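You operate a simulated robot arm through the tools that you are given. There is no shell and no other tool. Be economical: measure what you need, move in short steps, check, and stop when the job is done.

Carry out the task below with a simulated robot arm. There is one attempt and no reset: what you move stays moved.

JOB
Take the wax brush and put it on top of the small mallet.
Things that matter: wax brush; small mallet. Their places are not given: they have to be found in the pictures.

The check looks at the end state, three seconds after you hand in, the way a careful person would. Anything else that was tipped, shoved, dropped, spilled or broken makes it a failure.

ROBOT AND FRAMES
A 6-joint arm with a two-finger parallel gripper, fixed in place. Base frame: the origin is at the foot of the arm, x ahead of it, y to its left, z up; the work surface is at about z = 0.9. Readings come in m, degrees, newtons and seconds.
With the tool pointing down near the work surface it reaches from about 0.24 to 0.66 m from the base axis. Its first joint turns from -66.0 to 66.0 degrees. Payload 2.9 kg.
The TCP is the grasp point between the finger pads, 0.03 m short of the fingertips. In the tool frame z runs along the fingers and y along their closing line. Largest opening 0.11 m; finger width 0.02, thickness 0.01; the body of the gripper, 0.048 by 0.112 m, starts 0.055 m behind the TCP.
Orientation is told as [roll, pitch, yaw] about the base's x, y, z axes, in that order, counted from this pose: with the fingers straight down and closing along the base's y, the tool's x points along the base's -x, its y along +y and its z along -z.

CONTROLS
- The arm moves only by the tool play_rows. Its argument "increments" is a list of rows, each a list of 3 entries, a list of its own where there are three numbers: the opening, from 0 (shut) to 1 (fully open), then the shift along the base's x, y, z in units of 30 mm (1.0 is 30 mm), then the turn, a rotation vector about the base's x, y, z in units of 8 degrees (1.0 is 8 degrees). In form: [[hand, [x, y, z], [ax, ay, az]], ...]. A call has 1 to 12 rows; each row shifts and turns the commanded pose from where the row before left it. A call with a number of a shift or a turn outside -1 to 1 is refused whole. A row lasts 0.2 s, in which the tool goes at most 0.05 m and 8.6 degrees; a call with a longer step from one row to the next is refused whole, and so is a gripper value outside its range. A pose out of reach is approached as far as the arm can. The call stops where the force on the tool passes 40 N (or 10 N more than at its start, if that is more) or the arm is blocked; 0.2 s more then pass. The fingers move at their own pace (about 0.108 m/s each) and stop on an object; they squeeze with about 25 N. The grip force told is the motor's: it shows also when the fingers shut on nothing. Time passes only in rows, and 0.2 s behind the last, so rows that do not move let the fingers close. It gives the time, the measured TCP pose, the force on the tool (base axes), the opening and the grip force at its end, in the units of the frame above (readings bear some noise), and new pictures: "show" is both (left out), scene, wrist or none.
- Cameras (640 x 400 px; columns grow to the right, rows downward): "scene" is fixed at [0.0891, 0.4398, 1.4035]; the picture's right is [-0.65, -0.76, 0.00], its down [-0.30, 0.26, -0.92] and it looks along [0.70, -0.59, -0.40] (base axes); focal length 302 px, centre (320, 200). "wrist" rides on the gripper at [-0.036, 0, -0.057] in the tool frame; the picture's right is [0.00, -1.00, 0.00], its down [0.97, 0.00, -0.24] and it looks along [0.24, 0.00, 0.97] (tool axes); focal length 218 px, centre (320, 200).
- locate(camera, pixels): for up to 12 pixels [column, row] of the newest picture of that camera ("zoom" is the newest enlarged one), the place [x, y, z] in the base frame of the surface seen there, good to about 0.002 m. It takes no simulated time.
- enlarge(camera, box): a new picture of the part [left, top, right, bottom] of that camera's present view, enlarged. It takes no simulated time.
- hand_in(): hands the job in; it is judged then, once.

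Keep the steps short. Do not move on a guess: measure, check each grasp and each placing, and mend mistakes. In all there are 60 turns and 150 pictures (those below and enlarged ones count). Leave the gripper open and the arm clear of the work at the hand-in unless told otherwise, and finish with a single line.

The tools are called as a command line: name --argument value ..., lists and objects as JSON in quotes. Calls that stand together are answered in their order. play_rows: Moves the arm, as the interface text tells. Its arguments: {"type":"object","properties":{"increments":{"type":"array"},"show":{"type":"string","enum":["both","scene","wrist","none"]}},"required":["increments"]} The other tools are called the same way: locate (camera, pixels) gives the place of the surface under pixels of a picture; enlarge (camera, box) takes an enlarged picture of a part of a camera's view; hand_in () hands the job in.

At the start:

```text
time: 0.0
ee_pos: [0.4302, -0.065, 1.236]
ee_rot: [0.0, 0.1, 0.0]
ft_force: [-0.3, 0.7, 0.6]
finger_gap: 0.1103
grasp_force: 0.1
```

scene: 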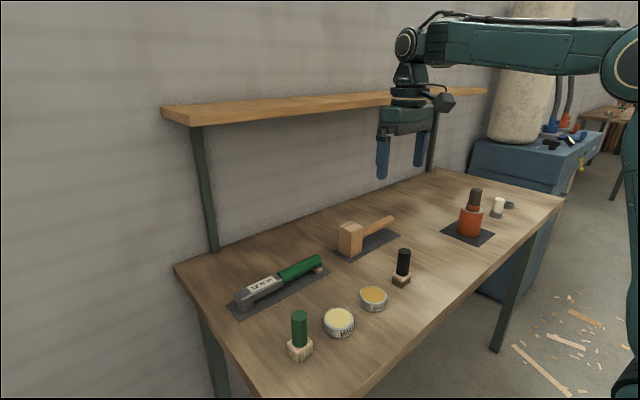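
wrist: 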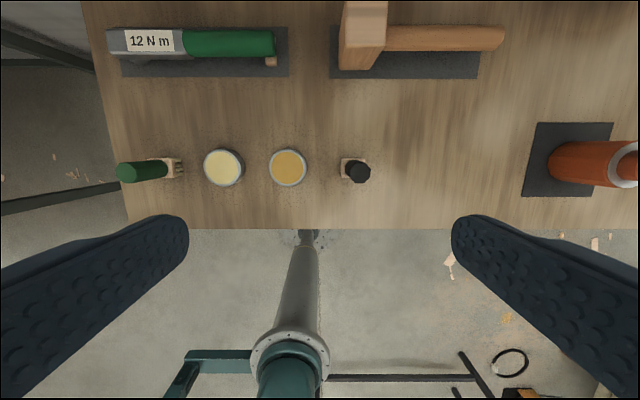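

I see a mallet, a torque wrench, two tins, a green-handled and a black-handled brush, and a small white-ish object far right. I'll enlarge these to tell which is which.

enlarge --camera "scene" --box '[270, 240, 430, 370]'

enlarge --camera "scene" --box '[430, 170, 550, 260]'

enlarge --camera "wrist" --box '[90, 120, 400, 220]'

enlarge --camera "scene" --box '[220, 190, 430, 320]'

```text
3.08 times, centred on (350, 305) of scene
```

zoom: 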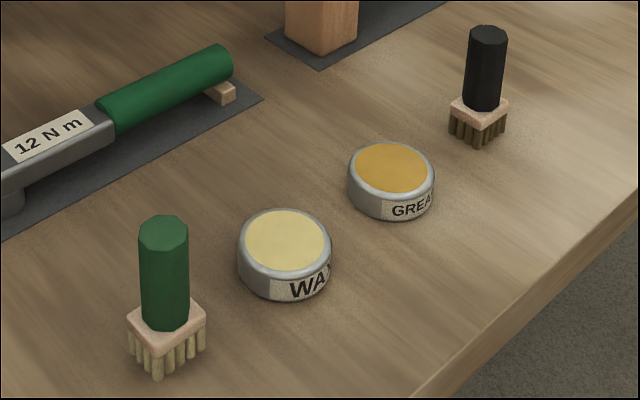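

```text
4.44 times, centred on (490, 215) of scene
```

zoom: 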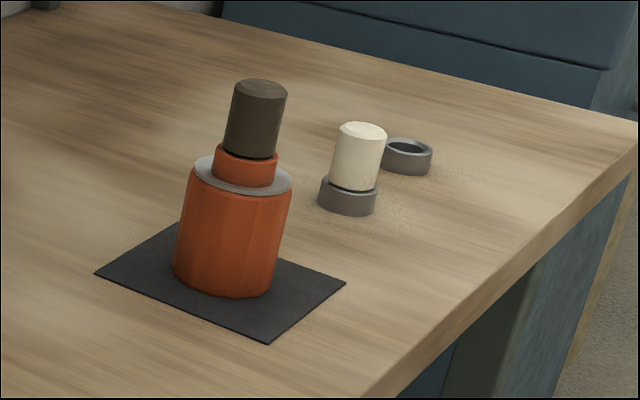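

```text
2.06 times, centred on (245, 170) of wrist
```

zoom: 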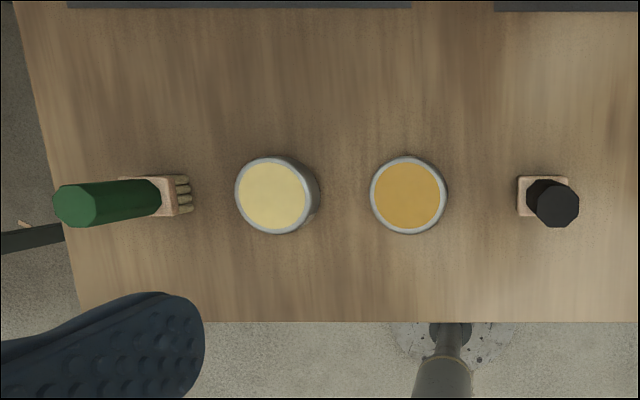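

```text
3.05 times, centred on (325, 255) of scene
```

zoom: 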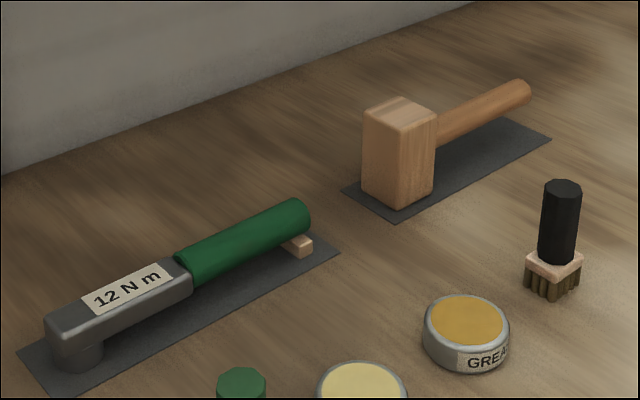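

The green-handled brush stands by the WAX tin, with pale bristles. The black one stands by the GREASE tin, with dark bristles, so green is the wax brush. Next I measure the brush and the mallet.

locate --camera "scene" --pixels '[[299, 313], [299, 328], [299, 342], [288, 347], [300, 352], [312, 345], [300, 360], [294, 314], [305, 315]]'

locate --camera "zoom" --pixels '[[365, 108], [400, 98], [436, 115], [402, 130], [400, 113], [400, 200], [435, 180], [438, 135], [480, 105], [520, 85], [365, 190], [400, 215]]'

locate --camera "wrist" --pixels '[[126, 173], [150, 170], [170, 160], [170, 176], [182, 168], [223, 167], [343, 5], [380, 5], [362, 20], [362, 38], [440, 38], [500, 38]]'

```text
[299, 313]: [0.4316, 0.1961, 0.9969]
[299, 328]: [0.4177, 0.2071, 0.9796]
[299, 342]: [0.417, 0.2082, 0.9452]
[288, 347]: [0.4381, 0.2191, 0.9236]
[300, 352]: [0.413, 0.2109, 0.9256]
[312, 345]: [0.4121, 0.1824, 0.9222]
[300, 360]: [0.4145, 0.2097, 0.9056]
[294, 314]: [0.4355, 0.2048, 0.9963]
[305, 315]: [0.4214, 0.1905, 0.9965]
```

```text
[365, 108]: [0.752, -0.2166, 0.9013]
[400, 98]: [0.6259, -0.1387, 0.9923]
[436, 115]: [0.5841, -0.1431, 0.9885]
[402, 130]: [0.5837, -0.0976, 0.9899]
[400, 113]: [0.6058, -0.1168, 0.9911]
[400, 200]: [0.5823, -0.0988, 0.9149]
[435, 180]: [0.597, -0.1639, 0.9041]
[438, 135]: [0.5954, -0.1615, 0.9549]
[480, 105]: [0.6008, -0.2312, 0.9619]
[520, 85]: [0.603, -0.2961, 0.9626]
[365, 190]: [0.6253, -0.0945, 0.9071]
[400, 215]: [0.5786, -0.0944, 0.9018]
```

```text
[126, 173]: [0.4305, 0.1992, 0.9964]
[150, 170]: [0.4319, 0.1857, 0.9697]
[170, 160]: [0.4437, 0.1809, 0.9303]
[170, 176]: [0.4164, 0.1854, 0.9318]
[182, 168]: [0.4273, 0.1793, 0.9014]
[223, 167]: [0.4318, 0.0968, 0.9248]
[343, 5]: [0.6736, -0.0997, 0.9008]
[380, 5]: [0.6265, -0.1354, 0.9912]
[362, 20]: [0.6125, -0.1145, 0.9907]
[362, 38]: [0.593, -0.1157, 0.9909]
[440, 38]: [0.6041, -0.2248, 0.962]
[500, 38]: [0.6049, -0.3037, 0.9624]
```

Readings so far:
- **Brush:** it stands upright at about (0.430, 0.198), with its top at z 0.997 and the block's top at about 0.932.
- **Mallet head:** its top is at about (0.605, -0.12, 0.991).

I'll check where the shelf is for clearance and move level to above the brush.

locate --camera "scene" --pixels '[[190, 122], [300, 109], [165, 110], [370, 102], [300, 60], [212, 240]]'

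play_rows --increments '[[1, [0, 0.974, 0], [0, 0, 0]], [1, [0, 0.974, 0], [0, 0, 0]], [1, [0, 0.974, 0], [0, 0, 0]], [1, [0, 0.974, 0], [0, 0, 0]], [1, [0, 0.974, 0], [0, 0, 0]], [1, [0, 0.974, 0], [0, 0, 0]], [1, [0, 0.974, 0], [0, 0, 0]], [1, [0, 0.974, 0], [0, 0, 0]], [1, [0, 0.974, 0], [0, 0, 0]], [1, [0, 0, -1], [0, 0, 0]], [1, [0, 0, -1], [0, 0, 0]], [1, [0, 0, -1], [0, 0, 0]]]'

```text
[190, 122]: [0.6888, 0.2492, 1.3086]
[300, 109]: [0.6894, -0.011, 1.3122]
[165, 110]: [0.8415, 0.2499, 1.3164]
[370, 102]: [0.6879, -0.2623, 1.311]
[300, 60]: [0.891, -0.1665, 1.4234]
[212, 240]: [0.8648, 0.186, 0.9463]
```

```text
time: 2.6
ee_pos: [0.4288, 0.1984, 1.1459]
ee_rot: [-0.1, 0.0, 0.0]
ft_force: [0.3, 0.6, -0.3]
finger_gap: 0.1098
grasp_force: 0.1
```

scene: 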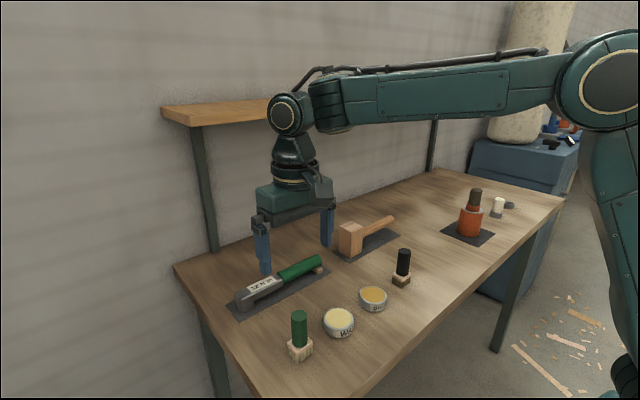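
wrist: 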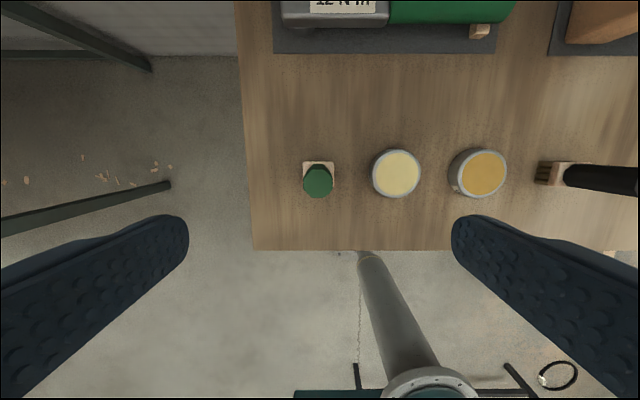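

The shelf's front edge is at x 0.689 and z about 1.31. I'll measure the wrist housing against that, and the brush more exactly.

locate --camera "scene" --pixels '[[284, 112], [268, 113], [285, 92], [290, 150], [275, 175], [260, 190], [322, 190], [284, 133]]'

locate --camera "wrist" --pixels '[[317, 182], [306, 182], [330, 182], [317, 194], [304, 164], [332, 164], [333, 184]]'

enlarge --camera "wrist" --box '[280, 150, 360, 210]'

```text
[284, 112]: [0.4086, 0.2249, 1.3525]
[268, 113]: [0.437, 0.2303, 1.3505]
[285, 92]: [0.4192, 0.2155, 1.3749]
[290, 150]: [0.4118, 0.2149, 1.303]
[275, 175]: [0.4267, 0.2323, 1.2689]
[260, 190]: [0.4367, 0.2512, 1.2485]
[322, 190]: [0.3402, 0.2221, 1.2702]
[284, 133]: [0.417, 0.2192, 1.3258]
```

```text
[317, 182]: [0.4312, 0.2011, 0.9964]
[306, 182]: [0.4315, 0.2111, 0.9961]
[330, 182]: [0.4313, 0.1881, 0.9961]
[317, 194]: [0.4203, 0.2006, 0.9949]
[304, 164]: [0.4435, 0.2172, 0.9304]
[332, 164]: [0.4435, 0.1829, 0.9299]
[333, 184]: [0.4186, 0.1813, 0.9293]
```

```text
6.67 times, centred on (320, 180) of wrist
```

zoom: 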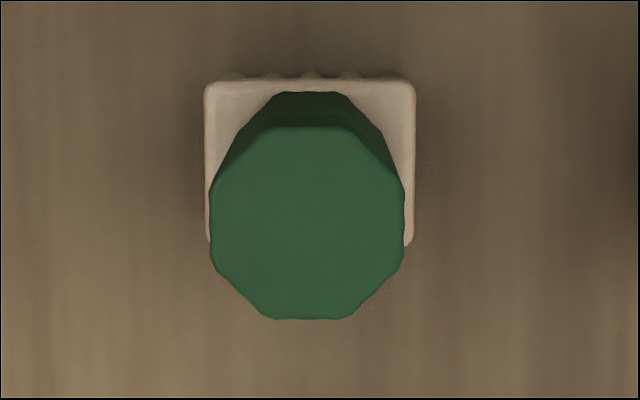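

The housing stays about 0.04 m clear of the shelf at the target. The brush axis is at (0.431, 0.200) and its block is square to the axes. I'll lower straight down to z 0.968 with the fingers open.

play_rows --increments '[[1, [0.05, 0.05, -1], [0, 0, 0]], [1, [0, 0, -1], [0, 0, 0]], [1, [0, 0, -1], [0, 0, 0]], [1, [0, 0, -1], [0, 0, 0]], [1, [0, 0, -1], [0, 0, 0]], [1, [0, 0, -0.93], [0, 0, 0]], [1, [0, 0, 0], [0, 0, 0]]]'

```text
time: 4.2
ee_pos: [0.4333, 0.1999, 0.967]
ee_rot: [0.0, 0.0, 0.1]
ft_force: [0.0, -0.1, 0.6]
finger_gap: 0.1098
grasp_force: 0.1
```

scene: 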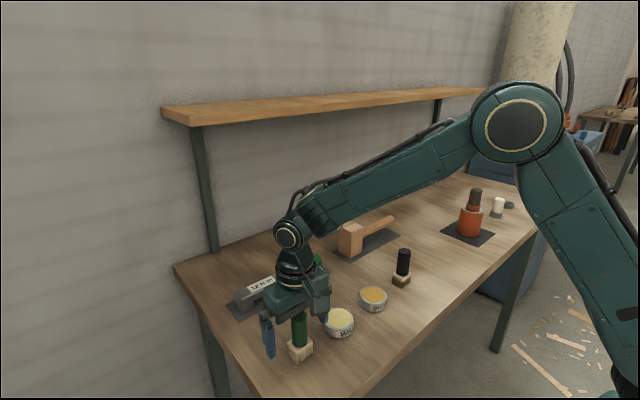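
wrist: 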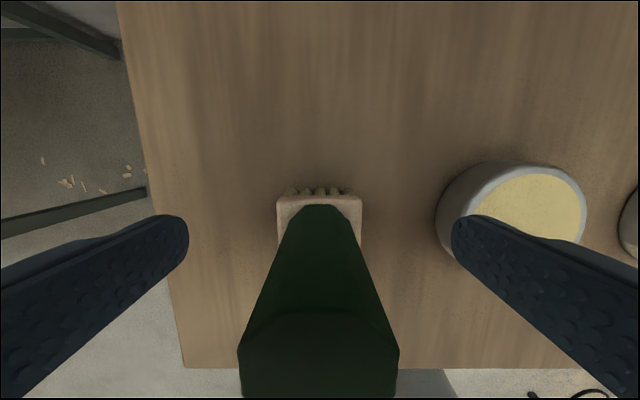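

The handle is centred between the fingers, and the fingertips are clear of the tin. I'll close now.

play_rows --increments '[[0, [0, 0, 0], [0, 0, 0]], [0, [0, 0, 0], [0, 0, 0]], [0, [0, 0, 0], [0, 0, 0]], [0, [0, 0, 0], [0, 0, 0]]]' --show "wrist"

```text
time: 5.2
ee_pos: [0.4342, 0.199, 0.9672]
ee_rot: [-0.1, -0.1, 0.0]
ft_force: [1.5, -0.2, -0.5]
finger_gap: 0.0291
grasp_force: 24.9
```

wrist: 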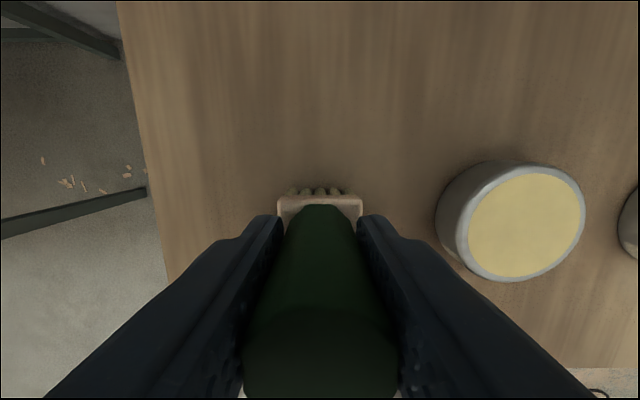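

It is held at a 0.029 m gap with 25 N. I'll lift straight up by 0.14 m.

play_rows --increments '[[0, [0, 0, 0.5], [0, 0, 0]], [0, [0, 0, 0.9], [0, 0, 0]], [0, [0, 0, 0.9], [0, 0, 0]], [0, [0, 0, 0.9], [0, 0, 0]], [0, [0, 0, 0.9], [0, 0, 0]], [0, [0, 0, 0.6], [0, 0, 0]], [0, [0, 0, 0], [0, 0, 0]]]'

```text
time: 6.8
ee_pos: [0.4314, 0.1992, 1.1092]
ee_rot: [0.0, 0.0, 0.0]
ft_force: [0.7, 0.2, -1.6]
finger_gap: 0.0292
grasp_force: 24.9
```

scene: 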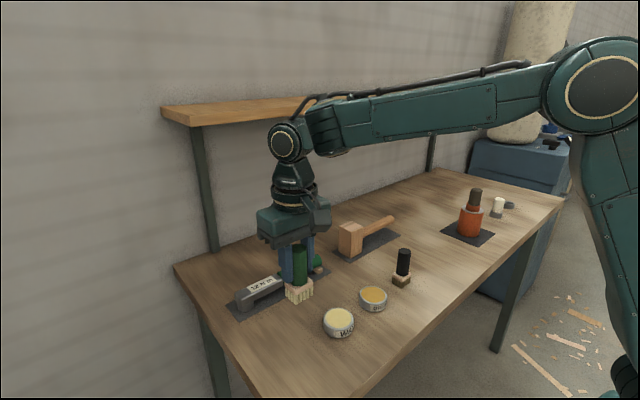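
wrist: 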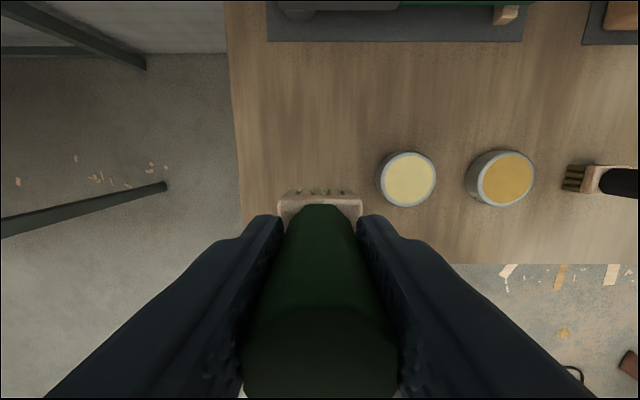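

The brush is lifted and its bottom is at about z 1.042, above everything on the bench. I'll move across to just short of the mallet head.

play_rows --increments '[[0, [0.2, -0.967, 0], [0, 0, 0]], [0, [0.2, -0.967, 0], [0, 0, 0]], [0, [0.2, -0.967, 0], [0, 0, 0]], [0, [0.2, -0.967, 0], [0, 0, 0]], [0, [0.2, -0.967, 0], [0, 0, 0]], [0, [0.2, -0.967, 0], [0, 0, 0]], [0, [0.2, -0.967, 0], [0, 0, 0]], [0, [0.2, -0.967, 0], [0, 0, 0]], [0, [0.2, -0.967, 0], [0, 0, 0]], [0, [0.2, -0.967, 0], [0, 0, 0]], [0, [0.2, -0.967, 0], [0, 0, 0]], [0, [0, 0, 0], [0, 0, 0]]]'

```text
time: 9.4
ee_pos: [0.4989, -0.1198, 1.1069]
ee_rot: [0.0, 0.0, 0.0]
ft_force: [0.3, -0.1, -1.3]
finger_gap: 0.0292
grasp_force: 24.9
```

scene: 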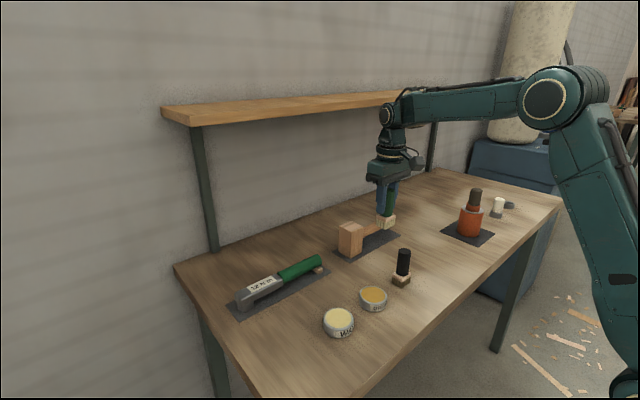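
wrist: 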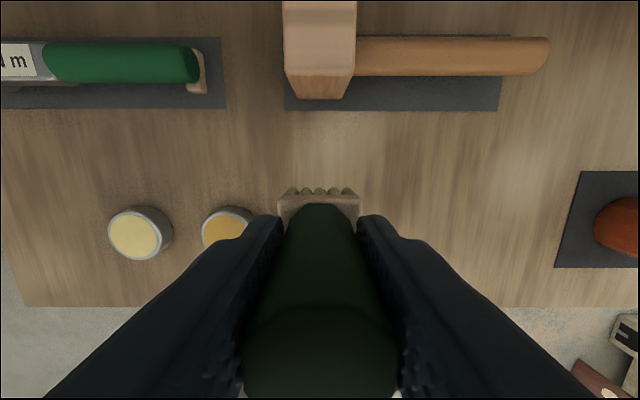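

The mallet head is right ahead, at columns 285 to 357. I'll measure its edges and the brush block.

locate --camera "wrist" --pixels '[[287, 60], [287, 20], [320, 4], [320, 40], [320, 66], [353, 20], [353, 60], [320, 72], [283, 196], [357, 196], [320, 200]]'

enlarge --camera "scene" --box '[320, 170, 420, 270]'

enlarge --camera "wrist" --box '[260, 0, 390, 110]'

```text
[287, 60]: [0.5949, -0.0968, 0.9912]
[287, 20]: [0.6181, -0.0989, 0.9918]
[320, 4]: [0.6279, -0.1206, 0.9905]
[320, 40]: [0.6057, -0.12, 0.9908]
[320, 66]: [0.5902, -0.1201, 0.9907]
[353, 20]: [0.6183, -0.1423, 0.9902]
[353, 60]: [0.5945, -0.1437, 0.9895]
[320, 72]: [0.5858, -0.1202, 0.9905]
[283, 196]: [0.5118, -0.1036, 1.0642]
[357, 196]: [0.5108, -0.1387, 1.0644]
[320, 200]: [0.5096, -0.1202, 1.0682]
```

```text
4.00 times, centred on (370, 220) of scene
```

zoom: 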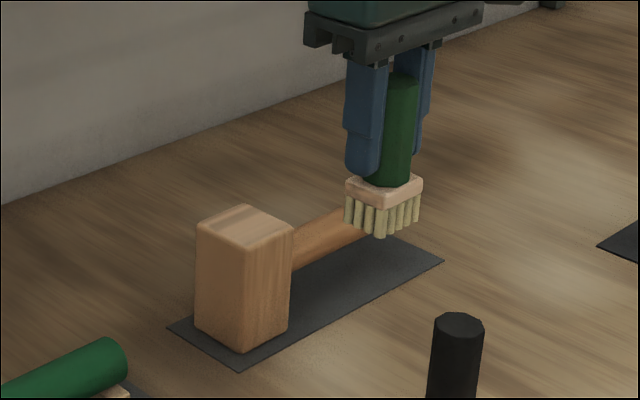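

```text
3.64 times, centred on (325, 55) of wrist
```

zoom: 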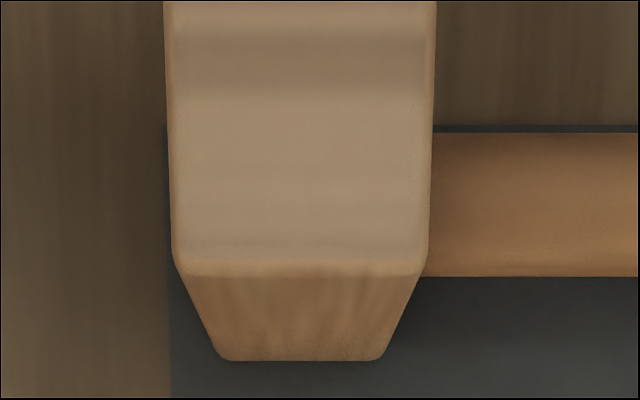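

The head's top is flat at z 0.991, centred at about (0.606, -0.120), and y is already aligned. I'll move 0.107 m in x.

play_rows --increments '[[0, [0.85, -0.02, 0], [0, 0, 0]], [0, [0.9, 0, 0], [0, 0, 0]], [0, [0.9, 0, 0], [0, 0, 0]], [0, [0.9, 0, 0], [0, 0, 0]], [0, [0, 0, 0], [0, 0, 0]]]'

```text
time: 10.6
ee_pos: [0.6051, -0.1221, 1.1096]
ee_rot: [0.0, 0.0, 0.1]
ft_force: [0.1, 0.1, -0.8]
finger_gap: 0.0294
grasp_force: 25.0
```

scene: 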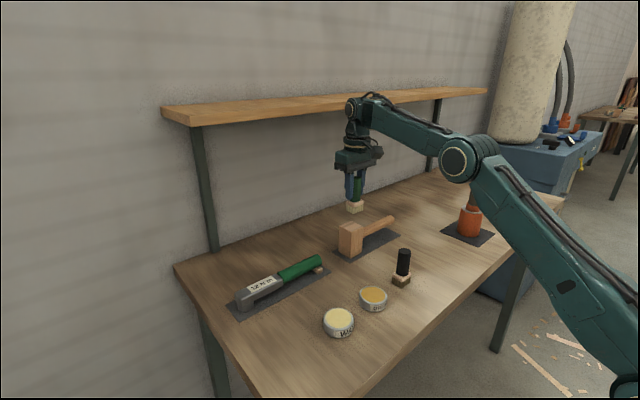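
wrist: 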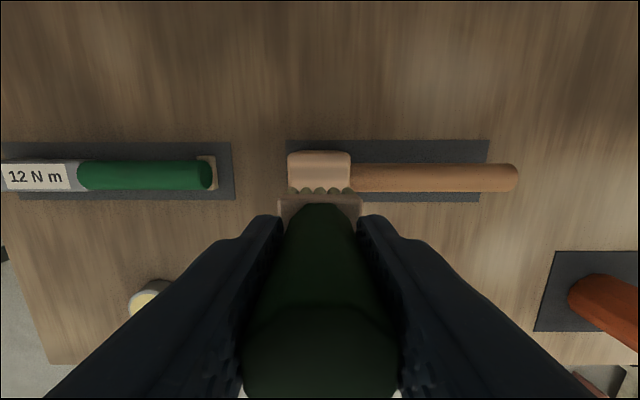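

It is above the head. I'll lower 0.042 m, which leaves a gap of about 1 cm, and look.

play_rows --increments '[[0, [0, 0, -0.5], [0, 0, 0]], [0, [0, 0, -0.5], [0, 0, 0]], [0, [0, 0, -0.4], [0, 0, 0]], [0, [0, 0, 0], [0, 0, 0]]]'

enlarge --camera "scene" --box '[310, 160, 410, 260]'

enlarge --camera "wrist" --box '[260, 120, 380, 220]'

```text
time: 11.6
ee_pos: [0.6053, -0.1198, 1.0677]
ee_rot: [0.0, 0.0, -0.1]
ft_force: [-1.3, -0.8, -0.6]
finger_gap: 0.0291
grasp_force: 25.2
```

scene: 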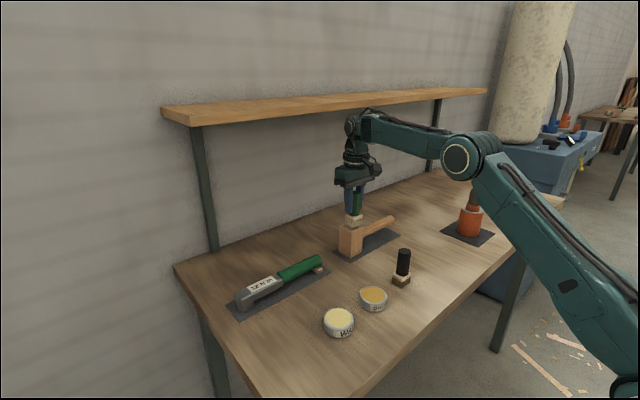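
wrist: 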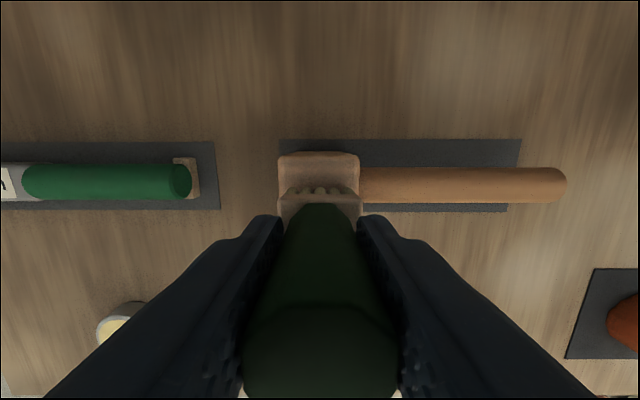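

```text
4.00 times, centred on (360, 210) of scene
```

zoom: 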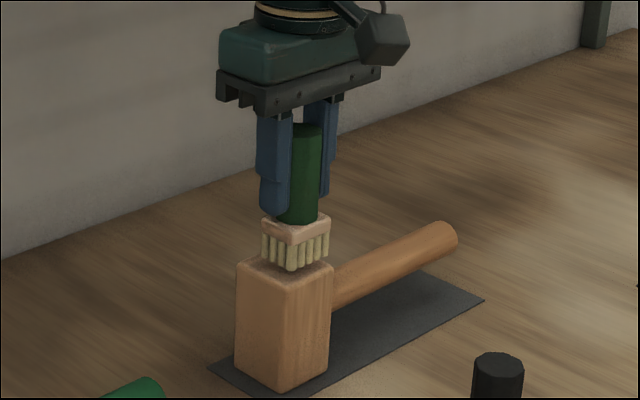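

```text
4.00 times, centred on (320, 170) of wrist
```

zoom: 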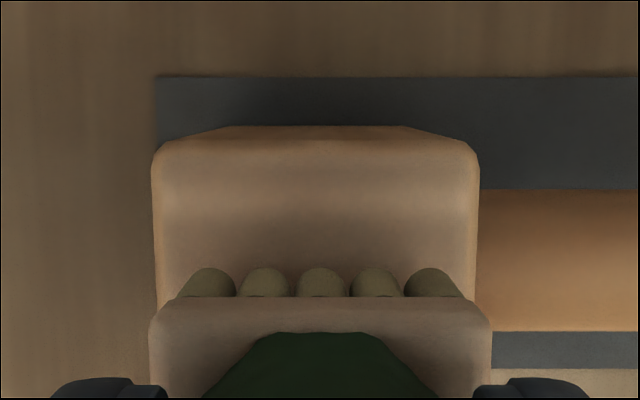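

It is centred in y with margin all round. I'll lower the last centimetre in small steps until there is light contact, with 1.5 mm more in x.

play_rows --increments '[[0, [0.05, -0.02, -0.1], [0, 0, 0]], [0, [0, 0, -0.1], [0, 0, 0]], [0, [0, 0, -0.06], [0, 0, 0]], [0, [0, 0, 0], [0, 0, 0]]]' --show "none"

enlarge --camera "scene" --box '[325, 185, 395, 255]'

```text
time: 12.6
ee_pos: [0.6062, -0.1209, 1.0603]
ee_rot: [0.0, 0.0, 0.0]
ft_force: [0.3, -0.1, -0.6]
finger_gap: 0.0292
grasp_force: 24.8
```

```text
5.71 times, centred on (360, 220) of scene
```

zoom: 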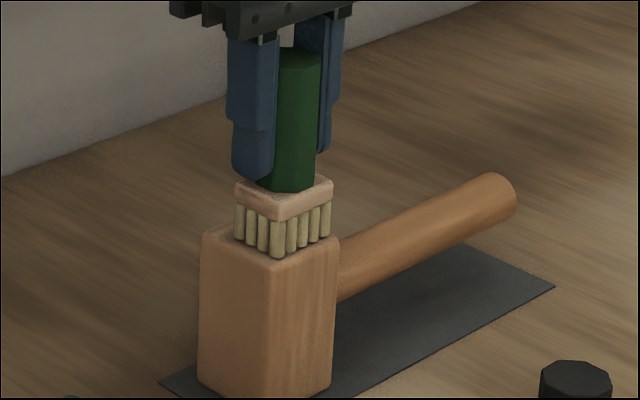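

It's almost touching, with no force yet. I'll lower in 1 mm steps.

play_rows --increments '[[0, [0, 0, -0.035], [0, 0, 0]], [0, [0, 0, -0.03], [0, 0, 0]], [0, [0, 0, 0], [0, 0, 0]]]' --show "none"

enlarge --camera "scene" --box '[325, 185, 395, 255]'

```text
time: 13.4
ee_pos: [0.6058, -0.1215, 1.058]
ee_rot: [0.0, -0.1, 0.0]
ft_force: [-0.7, 0.4, 1.6]
finger_gap: 0.0292
grasp_force: 25.0
```

```text
5.71 times, centred on (360, 220) of scene
```

zoom: 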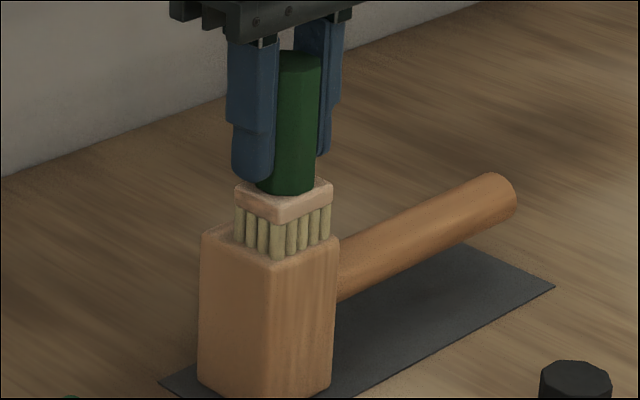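

The force now reads about +1.6 N, which suggests light contact. I'll lower 0.7 mm more to confirm.

play_rows --increments '[[0, [0, 0, -0.025], [0, 0, 0]], [0, [0, 0, 0], [0, 0, 0]]]' --show "none"

```text
time: 14.0
ee_pos: [0.6055, -0.1212, 1.0581]
ee_rot: [0.0, -0.1, 0.0]
ft_force: [-2.3, -0.3, 11.5]
finger_gap: 0.0292
grasp_force: 25.2
```

Contact is firm at 11.5 N. I'll back off 0.5 mm and open the fingers in steps.

play_rows --increments '[[0, [0, 0, 0.018], [0, 0, 0]], [0, [0, 0, 0], [0, 0, 0]], [0.3, [0, 0, 0], [0, 0, 0]], [0.4, [0, 0, 0], [0, 0, 0]], [0.7, [0, 0, 0], [0, 0, 0]], [0.7, [0, 0, 0], [0, 0, 0]]]'

enlarge --camera "scene" --box '[325, 185, 395, 255]'

```text
time: 15.4
ee_pos: [0.6056, -0.1206, 1.0571]
ee_rot: [0.1, 0.0, 0.0]
ft_force: [0.0, 0.2, -0.4]
finger_gap: 0.0771
grasp_force: 0.1
```

scene: 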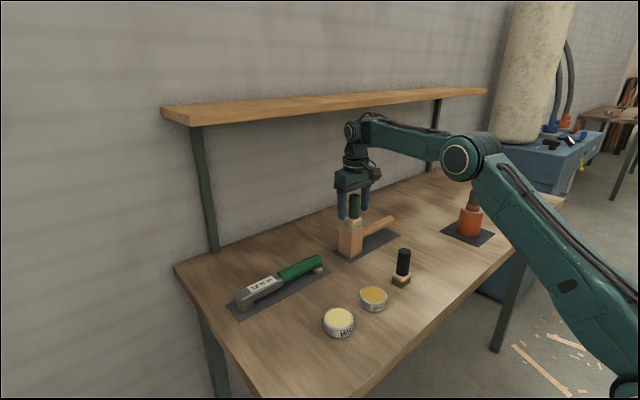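
wrist: 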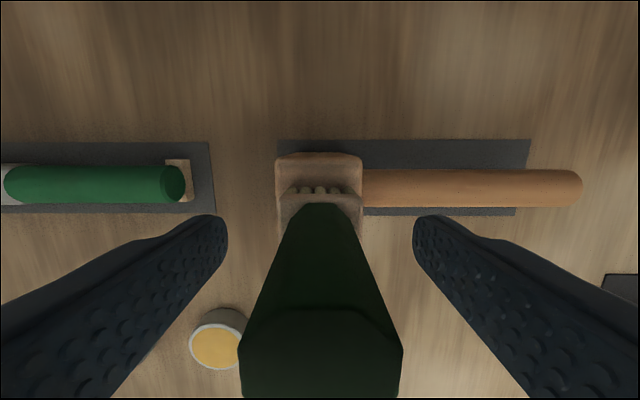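

```text
5.71 times, centred on (360, 220) of scene
```

zoom: 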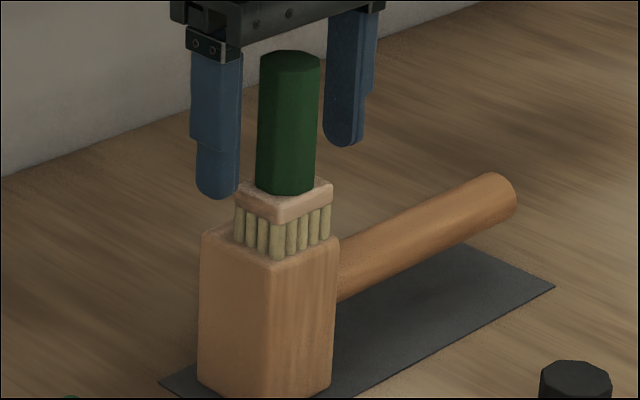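

The brush stands free and upright on the head. I'll rise to the height I used before, then back out toward the base with the fingers still open either side of the handle.

play_rows --increments '[[1, [0, 0, 0.5], [0, 0, 0]], [1, [0, 0, 0.8], [0, 0, 0]], [1, [0, 0, 0.8], [0, 0, 0]], [1, [-0.5, 0, 0.4], [0, 0, 0]], [1, [-0.9, 0, 0.3], [0, 0, 0]], [1, [-0.9, 0, 0.3], [0, 0, 0]], [1, [-0.9, 0, 0.3], [0, 0, 0]], [1, [-0.9, 0, 0.3], [0, 0, 0]], [1, [-0.9, 0, 0.3], [0, 0, 0]], [1, [0, 0, 0.9], [0, 0, 0]], [1, [0, 0, 0.9], [0, 0, 0]], [1, [0, 0, 0], [0, 0, 0]]]'

enlarge --camera "scene" --box '[325, 185, 395, 255]'

```text
time: 18.0
ee_pos: [0.4574, -0.1202, 1.2308]
ee_rot: [0.0, 0.0, -0.1]
ft_force: [-0.1, 0.3, -1.0]
finger_gap: 0.11
grasp_force: 0.0
```

scene: 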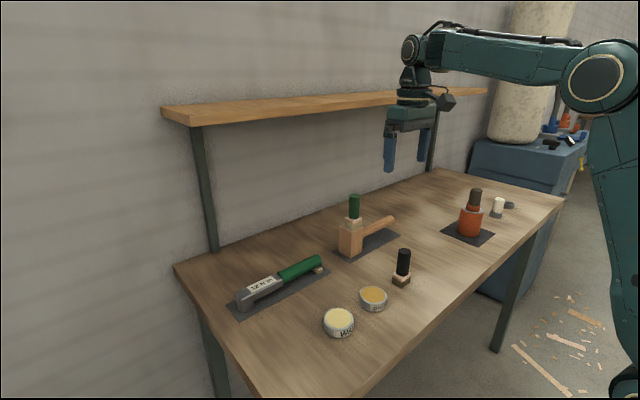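
wrist: 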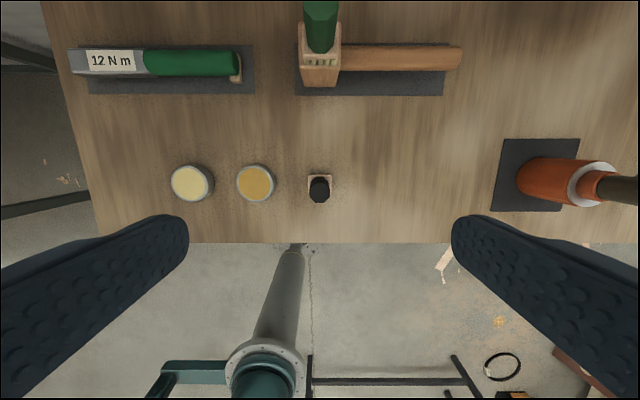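

```text
5.71 times, centred on (360, 220) of scene
```

zoom: 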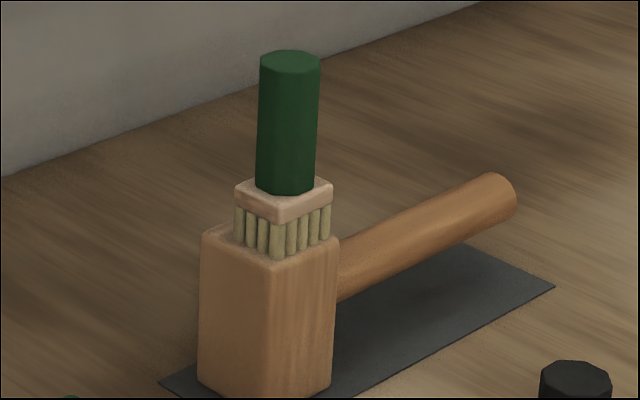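

The brush stands steady on the mallet head, nothing else has moved, and the arm is clear with the gripper open. I'm handing in.

hand_in

```text
The job is handed in.
```

The wax brush (green handle) is standing upright on top of the small mallet's head, nothing else was moved, and the job is handed in.
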